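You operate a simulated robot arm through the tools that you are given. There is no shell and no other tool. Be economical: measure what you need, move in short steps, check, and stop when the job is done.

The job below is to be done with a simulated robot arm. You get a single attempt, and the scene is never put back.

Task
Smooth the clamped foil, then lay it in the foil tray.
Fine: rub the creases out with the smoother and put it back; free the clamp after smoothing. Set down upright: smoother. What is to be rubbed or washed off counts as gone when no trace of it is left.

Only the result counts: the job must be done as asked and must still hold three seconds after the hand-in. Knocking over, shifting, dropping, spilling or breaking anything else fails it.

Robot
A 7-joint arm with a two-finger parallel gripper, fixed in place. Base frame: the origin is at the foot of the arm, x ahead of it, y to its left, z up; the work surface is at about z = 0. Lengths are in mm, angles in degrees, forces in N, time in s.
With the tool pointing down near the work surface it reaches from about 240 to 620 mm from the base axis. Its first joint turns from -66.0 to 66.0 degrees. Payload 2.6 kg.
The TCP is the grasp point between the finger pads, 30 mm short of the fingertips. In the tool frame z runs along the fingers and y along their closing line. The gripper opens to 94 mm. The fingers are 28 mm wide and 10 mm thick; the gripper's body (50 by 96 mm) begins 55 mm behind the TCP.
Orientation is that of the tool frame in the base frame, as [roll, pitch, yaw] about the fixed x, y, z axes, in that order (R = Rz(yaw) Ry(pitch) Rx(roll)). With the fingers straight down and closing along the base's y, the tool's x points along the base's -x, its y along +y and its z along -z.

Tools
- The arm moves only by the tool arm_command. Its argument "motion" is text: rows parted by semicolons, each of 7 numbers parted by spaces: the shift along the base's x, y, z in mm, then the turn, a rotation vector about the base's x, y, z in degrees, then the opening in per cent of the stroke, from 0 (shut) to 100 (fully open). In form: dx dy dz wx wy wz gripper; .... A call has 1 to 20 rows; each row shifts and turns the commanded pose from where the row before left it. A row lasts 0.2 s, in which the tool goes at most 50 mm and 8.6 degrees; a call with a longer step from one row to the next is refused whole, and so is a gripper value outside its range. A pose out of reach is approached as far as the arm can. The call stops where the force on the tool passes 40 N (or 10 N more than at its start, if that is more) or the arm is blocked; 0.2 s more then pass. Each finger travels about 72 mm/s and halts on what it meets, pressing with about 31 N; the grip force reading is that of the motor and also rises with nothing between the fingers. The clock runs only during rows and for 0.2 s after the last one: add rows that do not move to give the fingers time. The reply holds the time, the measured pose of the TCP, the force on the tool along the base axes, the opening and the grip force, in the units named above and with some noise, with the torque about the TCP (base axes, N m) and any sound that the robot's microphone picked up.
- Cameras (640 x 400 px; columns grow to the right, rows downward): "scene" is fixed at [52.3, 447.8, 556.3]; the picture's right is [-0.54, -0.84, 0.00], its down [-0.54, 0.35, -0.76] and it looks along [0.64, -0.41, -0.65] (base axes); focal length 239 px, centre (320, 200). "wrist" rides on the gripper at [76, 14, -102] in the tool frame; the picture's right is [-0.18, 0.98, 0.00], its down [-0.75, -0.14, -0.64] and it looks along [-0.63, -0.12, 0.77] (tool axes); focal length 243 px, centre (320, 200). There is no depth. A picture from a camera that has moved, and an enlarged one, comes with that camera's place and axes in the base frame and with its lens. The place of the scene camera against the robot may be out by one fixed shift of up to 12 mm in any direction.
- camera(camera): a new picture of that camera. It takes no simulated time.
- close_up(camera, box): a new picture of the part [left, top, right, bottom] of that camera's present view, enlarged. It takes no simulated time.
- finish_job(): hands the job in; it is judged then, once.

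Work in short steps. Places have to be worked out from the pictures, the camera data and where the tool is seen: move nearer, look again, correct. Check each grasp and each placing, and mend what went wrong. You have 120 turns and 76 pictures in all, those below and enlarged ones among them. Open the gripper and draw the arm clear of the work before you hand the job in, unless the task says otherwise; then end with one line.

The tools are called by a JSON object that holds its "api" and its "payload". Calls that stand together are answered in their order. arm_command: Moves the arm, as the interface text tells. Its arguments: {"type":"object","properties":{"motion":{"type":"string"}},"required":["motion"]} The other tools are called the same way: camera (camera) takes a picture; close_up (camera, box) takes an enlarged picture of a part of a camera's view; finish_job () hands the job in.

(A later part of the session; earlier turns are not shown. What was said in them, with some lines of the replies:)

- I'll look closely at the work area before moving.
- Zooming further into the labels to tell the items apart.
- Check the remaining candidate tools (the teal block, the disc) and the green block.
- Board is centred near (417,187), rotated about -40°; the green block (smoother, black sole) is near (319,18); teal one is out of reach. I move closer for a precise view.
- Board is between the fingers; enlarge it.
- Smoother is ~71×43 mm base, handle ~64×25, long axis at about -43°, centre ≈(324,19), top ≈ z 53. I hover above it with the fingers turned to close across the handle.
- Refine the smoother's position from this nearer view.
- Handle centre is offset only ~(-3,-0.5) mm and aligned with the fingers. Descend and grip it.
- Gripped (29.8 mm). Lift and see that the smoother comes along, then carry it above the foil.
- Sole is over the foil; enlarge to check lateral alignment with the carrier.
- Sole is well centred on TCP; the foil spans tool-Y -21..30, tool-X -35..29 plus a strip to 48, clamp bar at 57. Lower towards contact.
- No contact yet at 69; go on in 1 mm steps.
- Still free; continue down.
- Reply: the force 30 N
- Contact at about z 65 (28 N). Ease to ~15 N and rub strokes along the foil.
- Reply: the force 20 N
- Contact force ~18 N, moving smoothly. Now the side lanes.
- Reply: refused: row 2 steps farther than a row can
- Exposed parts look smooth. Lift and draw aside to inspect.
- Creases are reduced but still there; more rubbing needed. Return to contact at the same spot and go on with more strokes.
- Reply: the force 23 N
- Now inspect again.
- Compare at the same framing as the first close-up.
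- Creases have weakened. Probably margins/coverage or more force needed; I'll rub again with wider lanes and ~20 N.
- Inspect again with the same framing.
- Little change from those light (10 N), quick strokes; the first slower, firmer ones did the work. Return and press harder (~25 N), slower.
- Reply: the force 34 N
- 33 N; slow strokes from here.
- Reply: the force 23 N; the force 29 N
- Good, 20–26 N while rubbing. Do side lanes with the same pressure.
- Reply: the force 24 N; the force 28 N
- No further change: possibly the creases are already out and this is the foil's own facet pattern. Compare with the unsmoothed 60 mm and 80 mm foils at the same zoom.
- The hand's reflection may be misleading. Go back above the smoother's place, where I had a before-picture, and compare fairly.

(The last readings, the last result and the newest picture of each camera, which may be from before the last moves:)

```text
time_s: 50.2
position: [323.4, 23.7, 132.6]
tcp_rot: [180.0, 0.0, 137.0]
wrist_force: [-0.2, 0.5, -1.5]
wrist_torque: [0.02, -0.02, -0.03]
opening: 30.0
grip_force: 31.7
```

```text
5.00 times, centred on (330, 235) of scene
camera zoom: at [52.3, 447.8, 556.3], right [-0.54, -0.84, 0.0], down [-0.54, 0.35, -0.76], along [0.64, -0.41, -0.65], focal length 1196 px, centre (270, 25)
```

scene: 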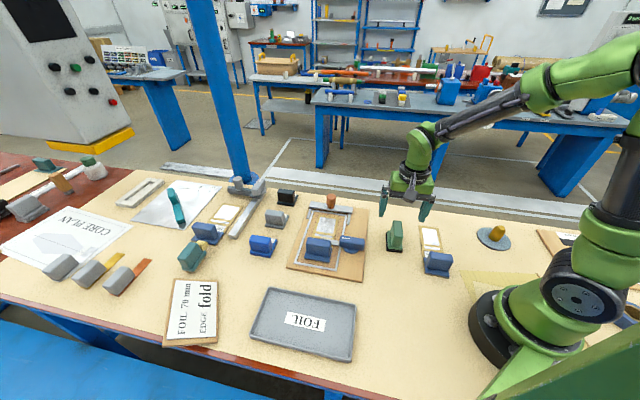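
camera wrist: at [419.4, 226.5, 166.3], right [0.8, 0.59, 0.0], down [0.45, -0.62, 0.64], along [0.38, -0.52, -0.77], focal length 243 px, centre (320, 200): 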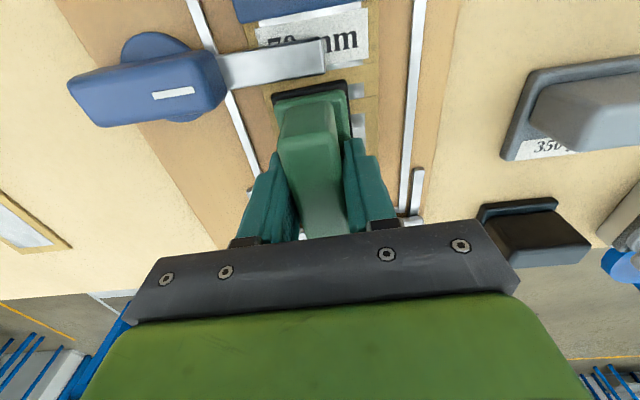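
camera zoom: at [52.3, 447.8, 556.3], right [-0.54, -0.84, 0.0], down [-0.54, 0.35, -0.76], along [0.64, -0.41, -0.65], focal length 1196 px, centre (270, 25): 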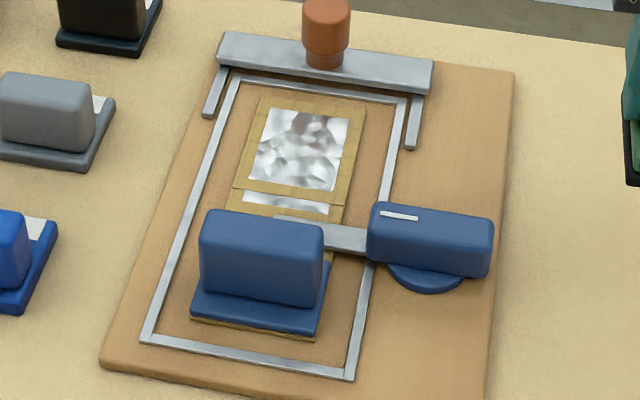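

The dark wrinkle marks visible before (including one on the right tape edge) seem to be gone, leaving the foil's own facets. Enlarge strongly to search for remnants.

{"api": "close_up", "payload": {"camera": "wrist", "box": [500, 25, 600, 105]}}

{"api": "close_up", "payload": {"camera": "scene", "box": [315, 205, 340, 240]}}

```text
5.00 times, centred on (550, 65) of wrist
camera zoom: at [278.0, 84.7, 233.1], right [0.8, 0.59, 0.0], down [0.46, -0.62, 0.64], along [0.38, -0.52, -0.77], focal length 1213 px, centre (-830, 875)
```

zoom: 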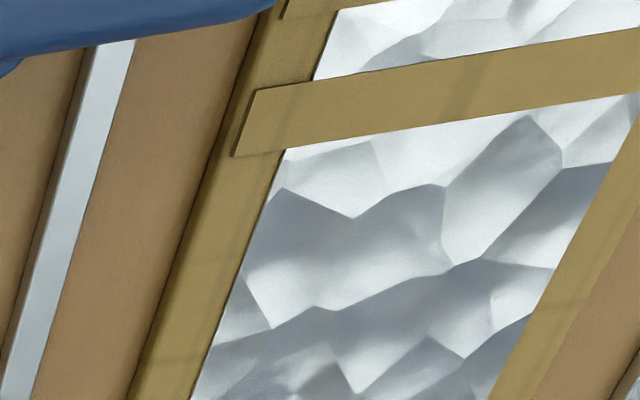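

```text
11.43 times, centred on (328, 222) of scene
camera zoom: at [52.3, 447.8, 556.3], right [-0.54, -0.84, 0.0], down [-0.54, 0.35, -0.76], along [0.64, -0.41, -0.65], focal length 2734 px, centre (234, -57)
```

zoom: 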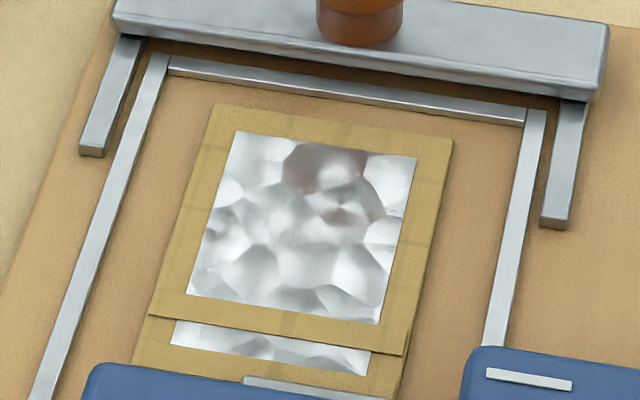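

Only the same facet pattern as the untouched sheets remains; check the lower part of the foil too.

{"api": "close_up", "payload": {"camera": "wrist", "box": [490, 55, 590, 145]}}

{"api": "camera", "payload": {"camera": "wrist"}}

```text
4.44 times, centred on (540, 100) of wrist
camera zoom: at [278.0, 84.7, 233.1], right [0.8, 0.59, 0.0], down [0.46, -0.62, 0.64], along [0.38, -0.52, -0.77], focal length 1078 px, centre (-658, 644)
```

zoom: 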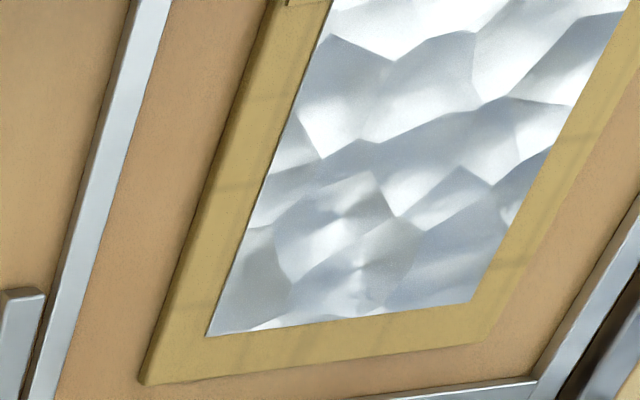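

```text
31 pictures are left
camera wrist: at [278.0, 84.7, 233.1], right [0.8, 0.59, 0.0], down [0.46, -0.62, 0.64], along [0.38, -0.52, -0.77], focal length 243 px, centre (320, 200)
```

wrist: 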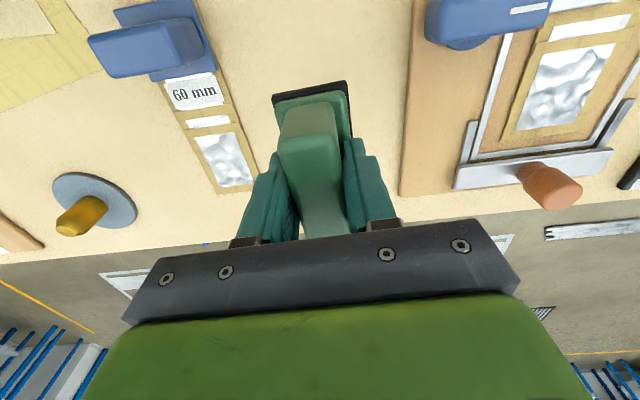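

Clean. Put the smoother back at (322,20.7): descend and feel for the table.

{"api": "arm_command", "payload": {"motion": "-1.3 -2.8 -40 0 0 0 10; 0 0 -35 0 0 0 10; 0 0 -3 0 0 0 10; 0 0 -1 0 0 0 10; 0 0 0 0 0 0 10"}}

```text
time_s: 51.4
position: [322.9, 20.6, 51.8]
tcp_rot: [-180.0, 0.0, 137.0]
wrist_force: [1.5, -0.4, -1.0]
wrist_torque: [0.01, 0.0, -0.02]
opening: 30.0
grip_force: 30.8
```

Not yet touching; lower by small steps.

{"api": "arm_command", "payload": {"motion": "0 0 -0.7 0 0 0 10; 0 0 -0.7 0 0 0 10; 0 0 0 0 0 0 10"}}

```text
time_s: 52.2
position: [323.0, 20.0, 51.8]
tcp_rot: [-180.0, 0.0, 136.9]
wrist_force: [0.1, -0.2, -2.0]
wrist_torque: [0.0, 0.0, 0.0]
opening: 29.9
grip_force: 31.2
```

{"api": "arm_command", "payload": {"motion": "0 0 -0.7 0 0 0 10; 0 0 -0.5 0 0 0 10; 0 0 0 0 0 0 10"}}

```text
time_s: 53.0
position: [324.0, 20.8, 51.7]
tcp_rot: [180.0, 0.0, 137.0]
wrist_force: [0.7, 0.4, -0.9]
wrist_torque: [0.01, -0.03, -0.02]
opening: 30.1
grip_force: 31.2
```

Still no contact force; a bit further.

{"api": "arm_command", "payload": {"motion": "0 0 -0.6 0 0 0 10; 0 0 -0.6 0 0 0 10; 0 0 -0.6 0 0 0 10; 0 0 0 0 0 0 10"}}

```text
time_s: 54.0
position: [323.7, 21.0, 49.3]
tcp_rot: [180.0, 0.0, 137.0]
wrist_force: [-2.0, -1.0, 3.9]
wrist_torque: [-0.1, -0.08, -0.06]
opening: 30.3
grip_force: 31.1
stopped in row 4: the force on the tool passed its limit at 42 N (the readings are from after the stop); the commanded pose is now the measured one
```

The sole is on the table. Open and rise, then look.

{"api": "arm_command", "payload": {"motion": "0 0 0 0 0 0 40; 0 0 0 0 0 0 70; 0 0 0 0 0 0 100; 0 0 0 0 0 0 100; 0 0 40 0 0 0 100; 0 0 40 0 0 0 100; 0 0 30 0 0 0 100; 0 0 0 0 0 0 100"}}

{"api": "camera", "payload": {"camera": "wrist"}}

{"api": "close_up", "payload": {"camera": "scene", "box": [370, 205, 450, 285]}}

```text
time_s: 55.8
position: [326.5, 23.9, 159.6]
tcp_rot: [179.9, 0.1, 136.9]
wrist_force: [-0.6, -0.5, -0.5]
wrist_torque: [-0.03, -0.02, -0.01]
opening: 94.1
grip_force: 0.0
```

```text
30 pictures are left
camera wrist: at [280.9, 84.3, 262.1], right [0.81, 0.59, 0.0], down [0.45, -0.62, 0.64], along [0.38, -0.52, -0.77], focal length 243 px, centre (320, 200)
```

wrist: 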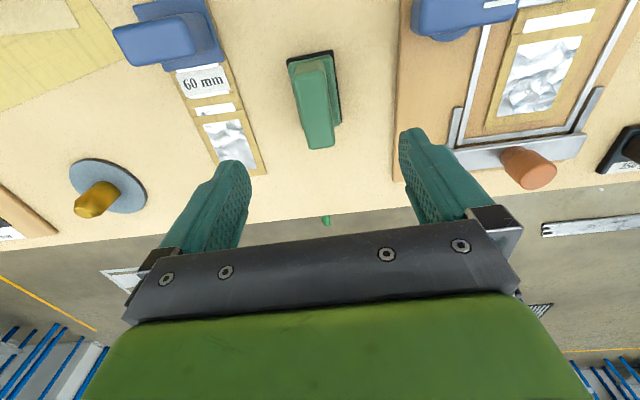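

```text
5.00 times, centred on (410, 245) of scene
camera zoom: at [52.3, 447.8, 556.3], right [-0.54, -0.84, 0.0], down [-0.54, 0.35, -0.76], along [0.64, -0.41, -0.65], focal length 1196 px, centre (-130, -25)
```

zoom: 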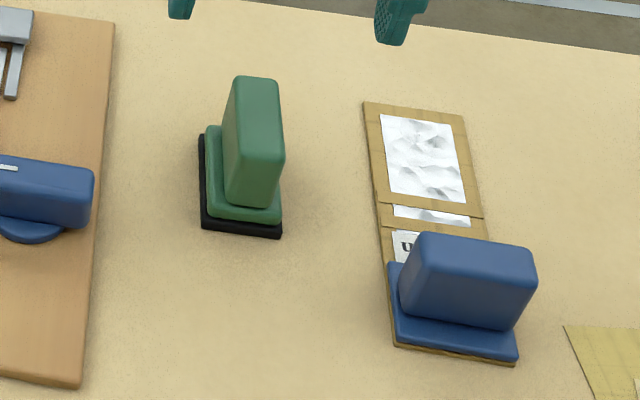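

Smoother is back upright in its place. The clamp handle is near (360,146), long along 47°; turn the hand by +90° and hover above it to measure.

{"api": "arm_command", "payload": {"motion": "3 11 0 0 0 8.2 100; 3 11 0 0 0 8.2 100; 3 11 0 0 0 8.2 100; 3 11 0 0 0 8.2 100; 3 11 0 0 0 8.2 100; 3 11 0 0 0 8.2 100; 3 11 0 0 0 8.2 100; 3 11 0 0 0 8.2 100; 3 11 0 0 0 8.2 100; 3 11 0 0 0 8.2 100; 3 11 0 0 0 8 100; 0 0 0 0 0 0 100"}}

{"api": "camera", "payload": {"camera": "wrist"}}

{"api": "close_up", "payload": {"camera": "wrist", "box": [220, 20, 440, 180]}}

```text
time_s: 58.4
position: [356.7, 140.1, 159.3]
tcp_rot: [180.0, -0.2, -132.9]
wrist_force: [0.7, 0.3, -0.6]
wrist_torque: [0.0, -0.04, -0.02]
opening: 94.2
grip_force: 0.0
```

```text
28 pictures are left
camera wrist: at [295.4, 94.3, 262.4], right [-0.59, 0.8, 0.0], down [0.62, 0.46, 0.64], along [0.52, 0.38, -0.77], focal length 243 px, centre (320, 200)
```

wrist: 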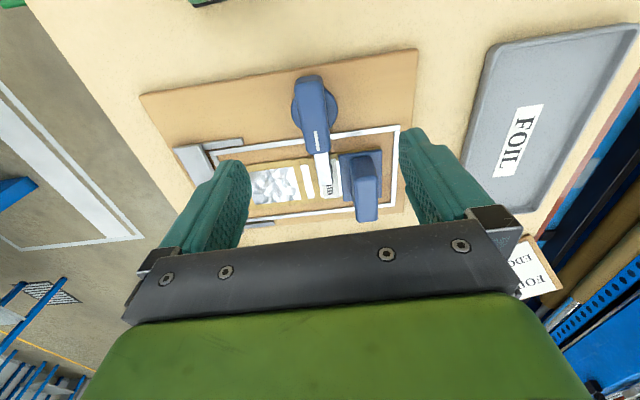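

```text
2.50 times, centred on (330, 100) of wrist
camera zoom: at [295.4, 94.3, 262.4], right [-0.59, 0.8, 0.0], down [0.62, 0.46, 0.64], along [0.52, 0.38, -0.77], focal length 606 px, centre (295, 450)
```

zoom: 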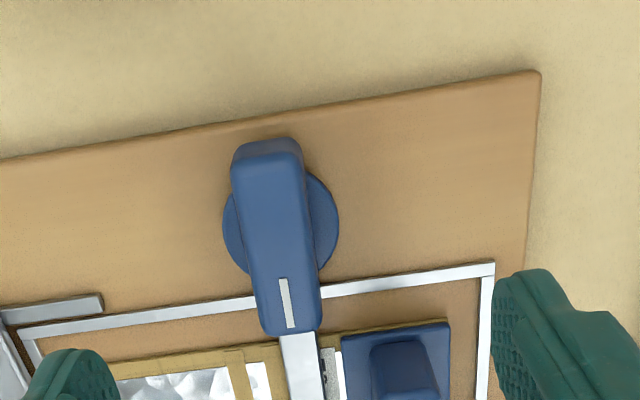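

Pivot and handle centre both come out near (367.6,140.8), handle top ≈ z 45. Descend and grip it.

{"api": "arm_command", "payload": {"motion": "10.9 0.8 -25 0 0 0 70; 0 0 -40 0 0 0 60; 0 0 -30 0 0 0 60; 0 0 -9 0 0 0 60; 0 0 0 0 0 0 60; 0 0 0 0 0 0 60"}}

{"api": "close_up", "payload": {"camera": "scene", "box": [290, 170, 410, 280]}}

{"api": "camera", "payload": {"camera": "wrist"}}

```text
time_s: 59.8
position: [367.9, 143.4, 56.1]
tcp_rot: [179.9, 0.1, -133.1]
wrist_force: [-0.9, 1.3, 0.9]
wrist_torque: [-0.01, -0.01, 0.03]
opening: 56.5
grip_force: 0.0
```

```text
3.64 times, centred on (350, 225) of scene
camera zoom: at [52.3, 447.8, 556.3], right [-0.54, -0.84, 0.0], down [-0.54, 0.35, -0.76], along [0.64, -0.41, -0.65], focal length 870 px, centre (211, 109)
```

zoom: 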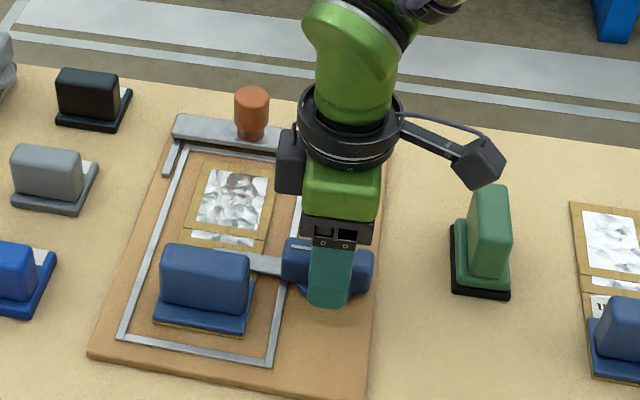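

```text
25 pictures are left
camera wrist: at [306.4, 96.5, 158.3], right [-0.59, 0.81, 0.0], down [0.62, 0.45, 0.64], along [0.52, 0.38, -0.77], focal length 243 px, centre (320, 200)
```

wrist: 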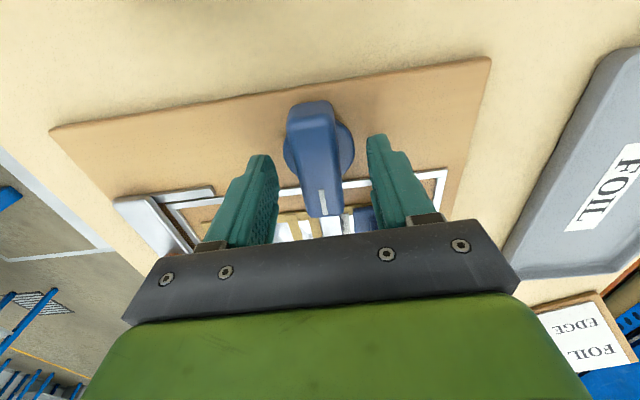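

Before freeing the clamp, re-check the foil at the original framing, as the reflections look lively again.

{"api": "close_up", "payload": {"camera": "scene", "box": [290, 195, 370, 275]}}

```text
5.00 times, centred on (330, 235) of scene
camera zoom: at [52.3, 447.8, 556.3], right [-0.54, -0.84, 0.0], down [-0.54, 0.35, -0.76], along [0.64, -0.41, -0.65], focal length 1196 px, centre (270, 25)
```

zoom: 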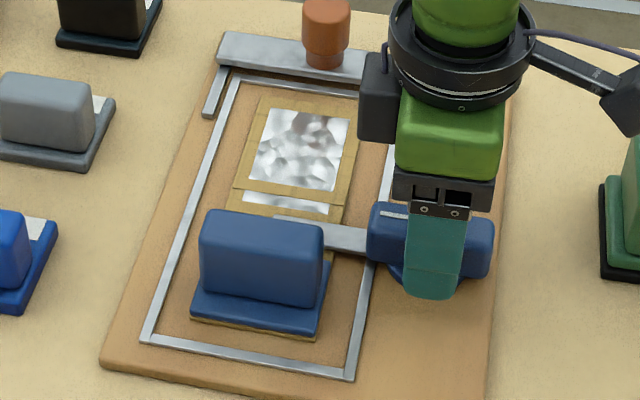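

Handle is centred between the fingers. Close and try a first turn clockwise (bar swings over the foil, away from the sheet's blue handle).

{"api": "arm_command", "payload": {"motion": "0 0 -1 0 0 0 40; 0 0 0 0 0 0 20; 0 0 0 0 0 0 10; 0 0 0 0 0 0 10; 0 0 0 0 0 0 10"}}

{"api": "arm_command", "payload": {"motion": "0 0 0 0 0 -4 10; 0 0 0 0 0 -5 10; 0 0 0 0 0 -6 10; 0 0 0 0 0 0 10"}}

{"api": "close_up", "payload": {"camera": "scene", "box": [290, 195, 370, 275]}}

```text
time_s: 61.0
position: [369.1, 143.6, 54.6]
tcp_rot: [180.0, 0.0, -133.2]
wrist_force: [6.6, -2.6, -3.1]
wrist_torque: [0.1, -0.14, -0.96]
opening: 26.3
grip_force: 44.6
```

```text
time_s: 62.0
position: [368.5, 141.7, 56.4]
tcp_rot: [-180.0, 0.1, -148.2]
wrist_force: [4.5, -3.2, 12.5]
wrist_torque: [-0.85, 0.75, -0.01]
opening: 25.8
grip_force: 45.0
```

```text
5.00 times, centred on (330, 235) of scene
camera zoom: at [52.3, 447.8, 556.4], right [-0.54, -0.84, 0.0], down [-0.54, 0.35, -0.76], along [0.64, -0.41, -0.65], focal length 1196 px, centre (270, 25)
```

zoom: 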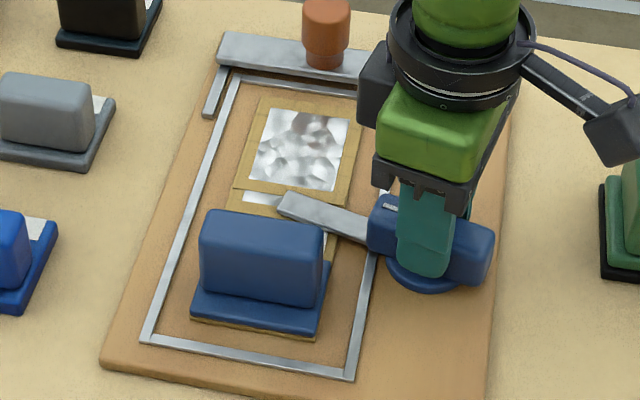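

The bar swings toward the foil side freely. Continue to about 90°.

{"api": "arm_command", "payload": {"motion": "0 0 0 0 0 -8 10; 0 0 0 0 0 -8 10; 0 0 0 0 0 -8 10; 0 0 0 0 0 -8 10; 0 0 0 0 0 0 10"}}

{"api": "arm_command", "payload": {"motion": "0 0 0 0 0 -8 10; 0 0 0 0 0 -8 10; 0 0 0 0 0 -8 10; 0 0 0 0 0 -8 10; 0 0 0 0 0 -8 10; 0 0 0 0 0 0 10"}}

{"api": "close_up", "payload": {"camera": "scene", "box": [290, 195, 370, 275]}}

```text
time_s: 63.2
position: [368.6, 144.0, 55.6]
tcp_rot: [179.8, 0.1, 179.8]
wrist_force: [6.3, 11.8, 12.4]
wrist_torque: [-0.12, -0.51, 0.02]
opening: 26.1
grip_force: 45.4
```

```text
time_s: 64.6
position: [368.7, 144.7, 55.3]
tcp_rot: [179.7, 0.0, 140.0]
wrist_force: [15.4, 28.8, -7.5]
wrist_torque: [-0.13, -0.18, 0.02]
opening: 25.6
grip_force: 44.6
```

```text
5.00 times, centred on (330, 235) of scene
camera zoom: at [52.3, 447.8, 556.3], right [-0.54, -0.84, 0.0], down [-0.54, 0.35, -0.76], along [0.64, -0.41, -0.65], focal length 1196 px, centre (270, 25)
```

zoom: 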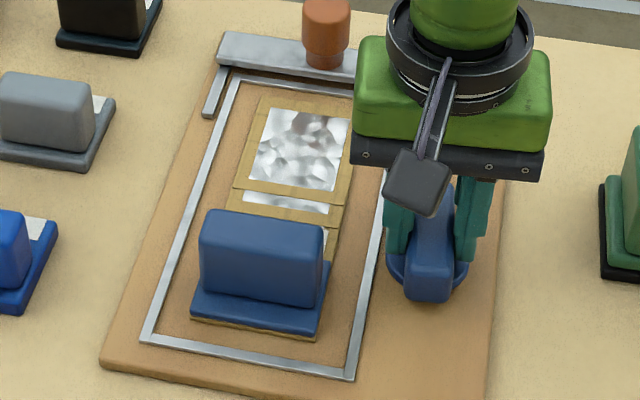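

Bar now lies parallel to the sheet, clear of it. Release and rise to look.

{"api": "arm_command", "payload": {"motion": "0 0 0 0 0 0 35; 0 0 0 0 0 0 60; 0 0 0 0 0 0 60; 0 0 30 0 0 0 60; 0 0 40 0 0 0 100; 0 0 40 0 0 0 100; 0 0 0 0 0 0 100"}}

{"api": "camera", "payload": {"camera": "wrist"}}

{"api": "close_up", "payload": {"camera": "scene", "box": [270, 190, 390, 290]}}

```text
time_s: 66.2
position: [367.5, 141.6, 164.2]
tcp_rot: [180.0, 0.0, 139.9]
wrist_force: [0.5, 0.5, -0.3]
wrist_torque: [0.0, 0.02, 0.03]
opening: 93.7
grip_force: 0.1
```

```text
21 pictures are left
camera wrist: at [319.9, 201.3, 266.8], right [0.77, 0.63, 0.0], down [0.49, -0.59, 0.64], along [0.41, -0.5, -0.77], focal length 243 px, centre (320, 200)
```

wrist: 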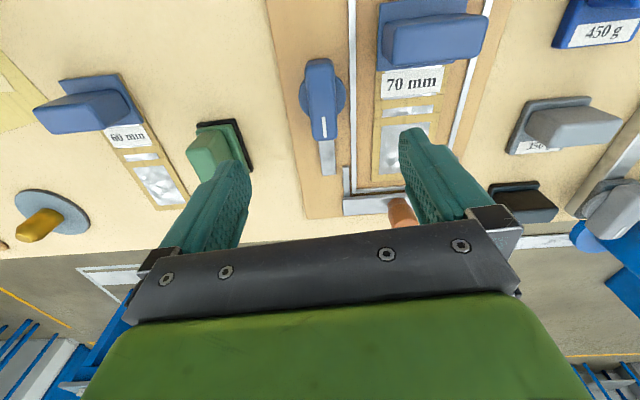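

```text
4.00 times, centred on (330, 240) of scene
camera zoom: at [52.3, 447.8, 556.3], right [-0.54, -0.84, 0.0], down [-0.54, 0.35, -0.76], along [0.64, -0.41, -0.65], focal length 957 px, centre (280, 40)
```

zoom: 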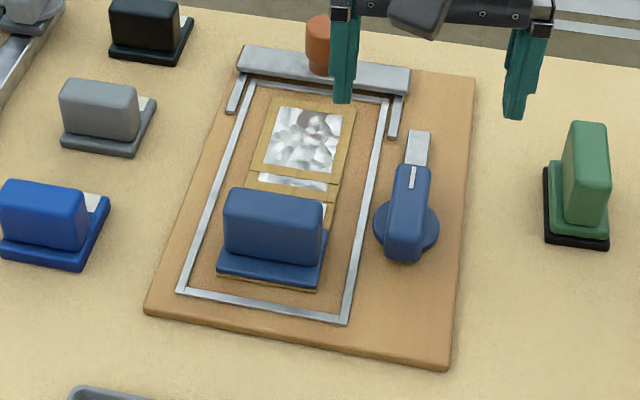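

Clamp is free. Next: the sheet's blue handle near (392,236), narrow along 137°. Turn +87° and hover over it.

{"api": "arm_command", "payload": {"motion": "2.2 8.6 0 0 0 7.9 100; 2.2 8.6 0 0 0 7.9 100; 2.2 8.6 0 0 0 7.9 100; 2.2 8.6 0 0 0 7.9 100; 2.2 8.6 0 0 0 7.9 100; 2.2 8.6 0 0 0 7.9 100; 2.2 8.6 0 0 0 7.9 100; 2.2 8.6 0 0 0 7.9 100; 2.2 8.6 0 0 0 7.9 100; 2.2 8.6 0 0 0 7.9 100; 2.2 8.6 0 0 0 7.9 100; 0 0 0 0 0 0 100"}}

{"api": "camera", "payload": {"camera": "wrist"}}

{"api": "close_up", "payload": {"camera": "wrist", "box": [220, 20, 440, 180]}}

```text
time_s: 68.8
position: [391.7, 238.8, 164.5]
tcp_rot: [-179.9, 0.0, -132.9]
wrist_force: [-0.3, -0.7, -0.9]
wrist_torque: [-0.01, 0.02, 0.0]
opening: 93.9
grip_force: 0.1
```

```text
19 pictures are left
camera wrist: at [330.8, 191.4, 265.5], right [-0.59, 0.81, 0.0], down [0.62, 0.45, 0.64], along [0.52, 0.38, -0.77], focal length 243 px, centre (320, 200)
```

wrist: 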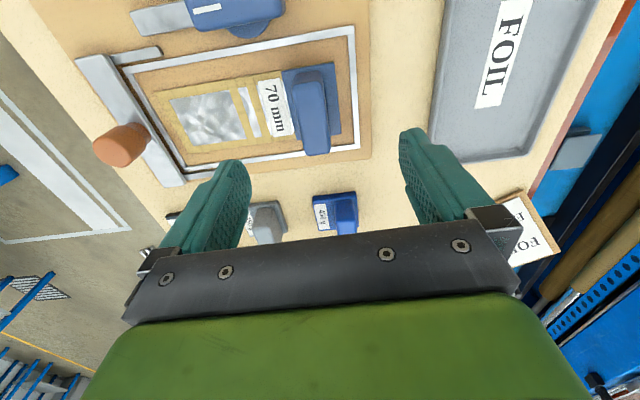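

```text
2.50 times, centred on (330, 100) of wrist
camera zoom: at [330.8, 191.4, 265.5], right [-0.59, 0.81, 0.0], down [0.62, 0.45, 0.64], along [0.52, 0.38, -0.77], focal length 606 px, centre (295, 450)
```

zoom: 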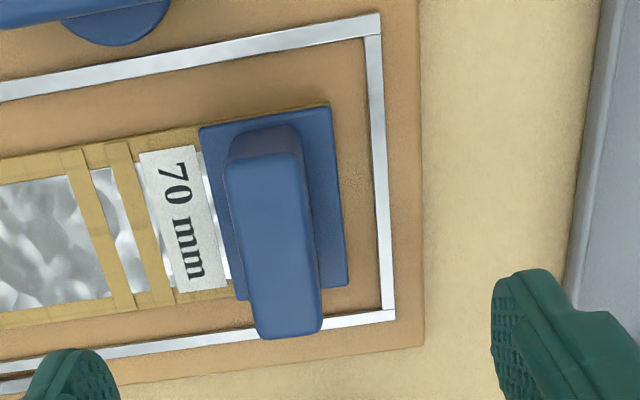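

Handle centre ≈ (399.6,236.3), top z≈65; the sheet reaches ~151 mm toward the foil and 24 mm behind. Descend and grip.

{"api": "arm_command", "payload": {"motion": "7.9 -2.5 -25 0 0 0 80; 0 0 -40 0 0 0 80; 0 0 -30 0 0 -1 80; 0 0 -11 0 0 0 80; 0 0 0 0 0 0 80"}}

{"api": "close_up", "payload": {"camera": "wrist", "box": [200, 40, 440, 240]}}

```text
time_s: 70.0
position: [400.6, 235.4, 59.9]
tcp_rot: [180.0, 0.0, -134.2]
wrist_force: [0.3, -0.4, -0.5]
wrist_torque: [0.01, -0.04, 0.0]
opening: 75.3
grip_force: 0.0
```

```text
2.00 times, centred on (320, 140) of wrist
camera zoom: at [337.6, 189.5, 161.8], right [-0.58, 0.82, 0.0], down [0.63, 0.44, 0.64], along [0.52, 0.37, -0.77], focal length 485 px, centre (320, 320)
```

zoom: 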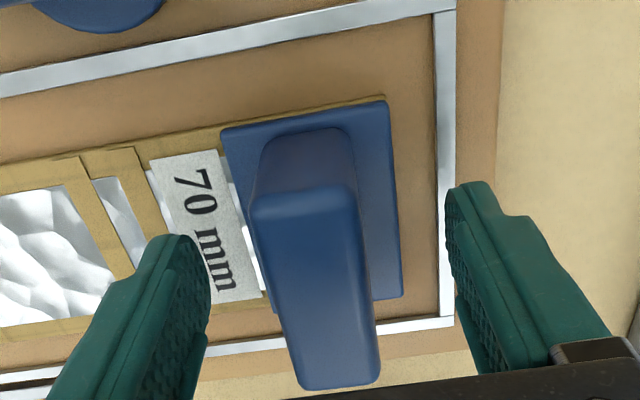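

Handle is well between the fingers and the tips are above the sheet. Close, then lift.

{"api": "arm_command", "payload": {"motion": "0 0 0 0 0 0 60; 0 0 0 0 0 0 40; 0 0 0 0 0 0 20; 0 0 0 0 0 0 10; 0 0 0 0 0 0 10; 0 0 0 0 0 0 10"}}

{"api": "arm_command", "payload": {"motion": "0 0 10 0 0 0 10; 0 0 25 0 0 0 10; 0 0 35 0 0 0 10; 0 0 0 0 0 0 10; 0 0 0 0 0 0 10"}}

{"api": "camera", "payload": {"camera": "scene"}}

{"api": "camera", "payload": {"camera": "wrist"}}

```text
time_s: 71.4
position: [399.8, 234.7, 60.7]
tcp_rot: [179.8, 0.0, -134.1]
wrist_force: [-0.7, 0.0, -0.2]
wrist_torque: [0.02, -0.02, 0.01]
opening: 29.4
grip_force: 30.8
```

```text
time_s: 72.6
position: [400.2, 233.9, 129.2]
tcp_rot: [179.9, 0.0, -134.2]
wrist_force: [0.5, -0.3, -0.3]
wrist_torque: [-0.02, -0.01, 0.0]
opening: 29.6
grip_force: 31.1
```

```text
16 pictures are left
```

scene: 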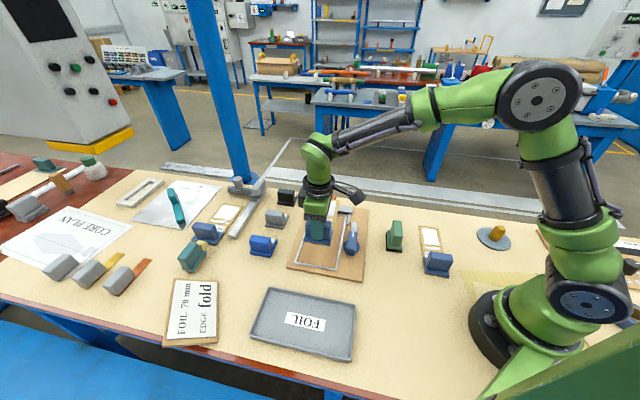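

```text
15 pictures are left
camera wrist: at [338.2, 188.2, 230.4], right [-0.58, 0.82, 0.0], down [0.63, 0.44, 0.64], along [0.52, 0.37, -0.77], focal length 243 px, centre (320, 200)
```

wrist: 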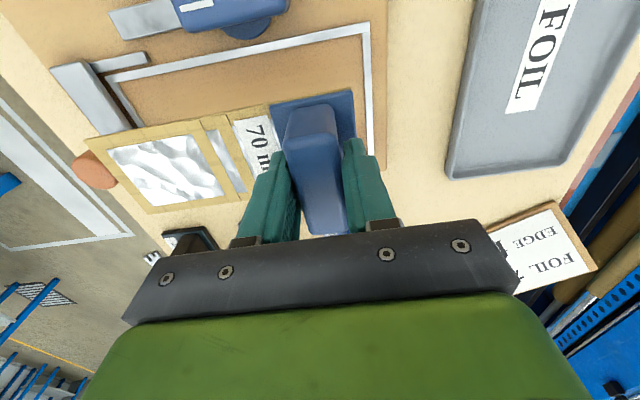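

Sheet held level. Raise, swing to the tray (centre ≈ (265,354), long axis ≈45°) turning -90°, so the sheet's mid lies over the tray centre.

{"api": "arm_command", "payload": {"motion": "0 0 20 0 0 0 10; -8.25 15.05 0 0 0 -8.2 10; -8.25 15.05 0 0 0 -8.2 10; -8.25 15.05 0 0 0 -8.2 10; -8.25 15.05 0 0 0 -8.2 10; -8.25 15.05 0 0 0 -8.2 10; -8.25 15.05 0 0 0 -8.2 10; -8.25 15.05 0 0 0 -8.2 10; -8.25 15.05 0 0 0 -8.2 10; -8.25 15.05 0 0 0 -8.2 10; -8.25 15.05 0 0 0 -8.2 10; -8.25 15.05 0 0 0 -8.2 10; 0 0 0 0 0 0 10; 0 0 0 0 0 0 10"}}

{"api": "camera", "payload": {"camera": "wrist"}}

{"api": "close_up", "payload": {"camera": "scene", "box": [230, 200, 390, 380]}}

```text
time_s: 75.6
position: [309.8, 401.0, 147.4]
tcp_rot: [179.9, 0.0, 135.6]
wrist_force: [-1.3, 0.8, -1.2]
wrist_torque: [0.01, -0.02, 0.0]
opening: 29.8
grip_force: 30.8
```

```text
14 pictures are left
camera wrist: at [265.9, 463.5, 249.4], right [0.82, 0.57, 0.0], down [0.44, -0.63, 0.64], along [0.37, -0.53, -0.77], focal length 243 px, centre (320, 200)
```

wrist: 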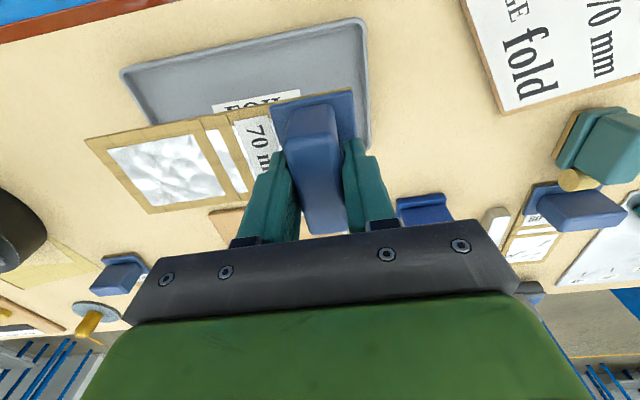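

```text
2.22 times, centred on (310, 290) of scene
camera zoom: at [52.3, 447.8, 556.3], right [-0.54, -0.84, 0.0], down [-0.54, 0.35, -0.76], along [0.64, -0.41, -0.65], focal length 532 px, centre (342, 0)
```

zoom: 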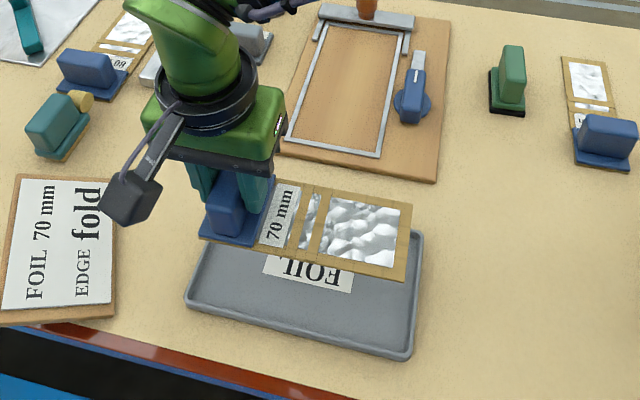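

Tray in the tool frame spans X -56..57, Y -167..42; the sheet (Y +24..-151) is centred well. Lower it.

{"api": "arm_command", "payload": {"motion": "0 0 -40 0 0 0 10; 0 0 -35 0 0 0 10; 0 0 -10 0 0 0 10; 0 0 -3 0 0 0 10; 0 0 0 0 0 0 10"}}

{"api": "arm_command", "payload": {"motion": "0 0 -1 0 0 0 10; 0 0 -1 0 0 0 10; 0 0 -1 0 0 0 10; 0 0 0 0 0 0 10"}}

```text
time_s: 76.8
position: [309.3, 400.9, 61.0]
tcp_rot: [179.8, 0.0, 135.6]
wrist_force: [0.6, -0.1, 0.3]
wrist_torque: [0.01, 0.0, -0.05]
opening: 29.5
grip_force: 30.9
```

```text
time_s: 77.8
position: [310.6, 400.3, 59.1]
tcp_rot: [-180.0, 0.0, 135.7]
wrist_force: [-0.3, -0.6, -1.6]
wrist_torque: [-0.03, 0.0, -0.04]
opening: 29.7
grip_force: 30.8
```

{"api": "arm_command", "payload": {"motion": "0 0 -1 0 0 0 10; 0 0 -1 0 0 0 10; 0 0 -1 0 0 0 10; 0 0 0 0 0 0 10"}}

{"api": "close_up", "payload": {"camera": "scene", "box": [240, 260, 370, 370]}}

```text
time_s: 78.8
position: [309.2, 399.6, 54.6]
tcp_rot: [179.9, 0.0, 135.7]
wrist_force: [-0.1, 0.5, -0.6]
wrist_torque: [0.03, -0.03, 0.02]
opening: 29.4
grip_force: 31.0
```

```text
3.64 times, centred on (305, 315) of scene
camera zoom: at [52.3, 447.8, 556.3], right [-0.54, -0.84, 0.0], down [-0.54, 0.35, -0.76], along [0.64, -0.41, -0.65], focal length 870 px, centre (374, -218)
```

zoom: 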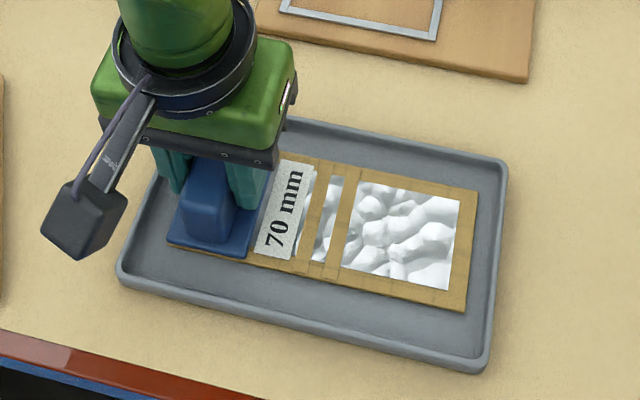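

Centred inside the tray; lower the last millimetres until contact.

{"api": "arm_command", "payload": {"motion": "0 0 -0.7 0 0 0 10; 0 0 -0.7 0 0 0 10; 0 0 -0.6 0 0 0 10; 0 0 0 0 0 0 10"}}

```text
time_s: 79.8
position: [309.5, 401.8, 54.6]
tcp_rot: [179.8, 0.0, 135.7]
wrist_force: [-1.1, -3.0, 11.8]
wrist_torque: [-0.1, -0.03, 0.01]
opening: 29.6
grip_force: 31.4
```

Contact (12 N). Release and rise.

{"api": "arm_command", "payload": {"motion": "0 0 0.5 0 0 0 35; 0 0 0 0 0 0 60; 0 0 0 0 0 0 80; 0 0 0 0 0 0 80; 0 0 30 0 0 0 80; 0 0 40 0 0 0 80; 0 0 40 0 0 0 100; 0 -30 20 0 0 0 100; 30 -40 0 0 0 0 100; 30 -40 0 0 0 0 100; 0 0 0 0 0 0 100"}}

{"api": "camera", "payload": {"camera": "scene"}}

{"api": "close_up", "payload": {"camera": "scene", "box": [240, 260, 370, 370]}}

{"api": "close_up", "payload": {"camera": "scene", "box": [310, 290, 350, 330]}}

```text
time_s: 82.2
position: [369.3, 291.1, 182.4]
tcp_rot: [179.9, 0.0, 135.7]
wrist_force: [0.2, -0.8, 0.4]
wrist_torque: [-0.01, 0.0, 0.0]
opening: 93.8
grip_force: 0.1
```

```text
11 pictures are left
```

scene: 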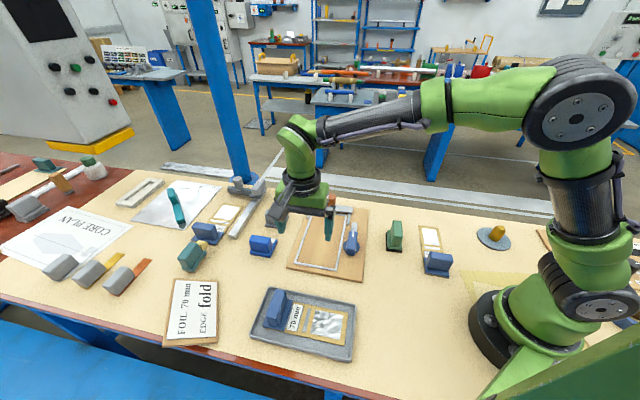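

```text
3.64 times, centred on (305, 315) of scene
camera zoom: at [52.3, 447.8, 556.3], right [-0.54, -0.84, 0.0], down [-0.54, 0.35, -0.76], along [0.64, -0.41, -0.65], focal length 870 px, centre (374, -218)
```

zoom: 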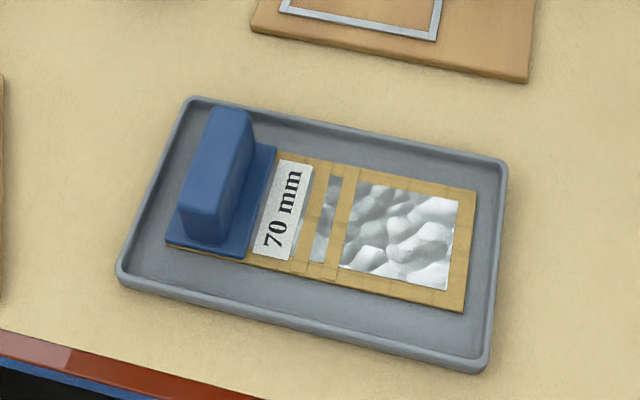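

```text
10.00 times, centred on (330, 310) of scene
camera zoom: at [52.3, 447.8, 556.3], right [-0.54, -0.84, 0.0], down [-0.54, 0.35, -0.76], along [0.64, -0.41, -0.65], focal length 2392 px, centre (220, -900)
```

zoom: 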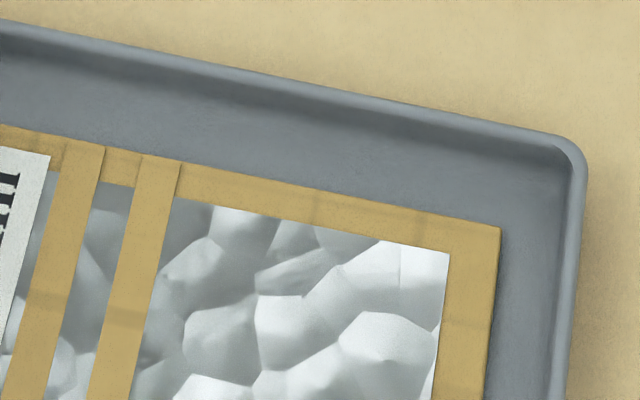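

The sheet lies flat in the tray with no crease marks left. The clamp is swung free, the smoother stands in its place, and the arm is clear with the gripper open. Handing in.

{"api": "finish_job", "payload": {}}

```text
The job is handed in.
```

I rubbed the foil, put the smoother back upright, swung the clamp free and laid the foil in its tray. The foil still shows a faceted pattern that I took for its own texture, because the untouched sheets look the same, so the smoothing is my judgement from the pictures.
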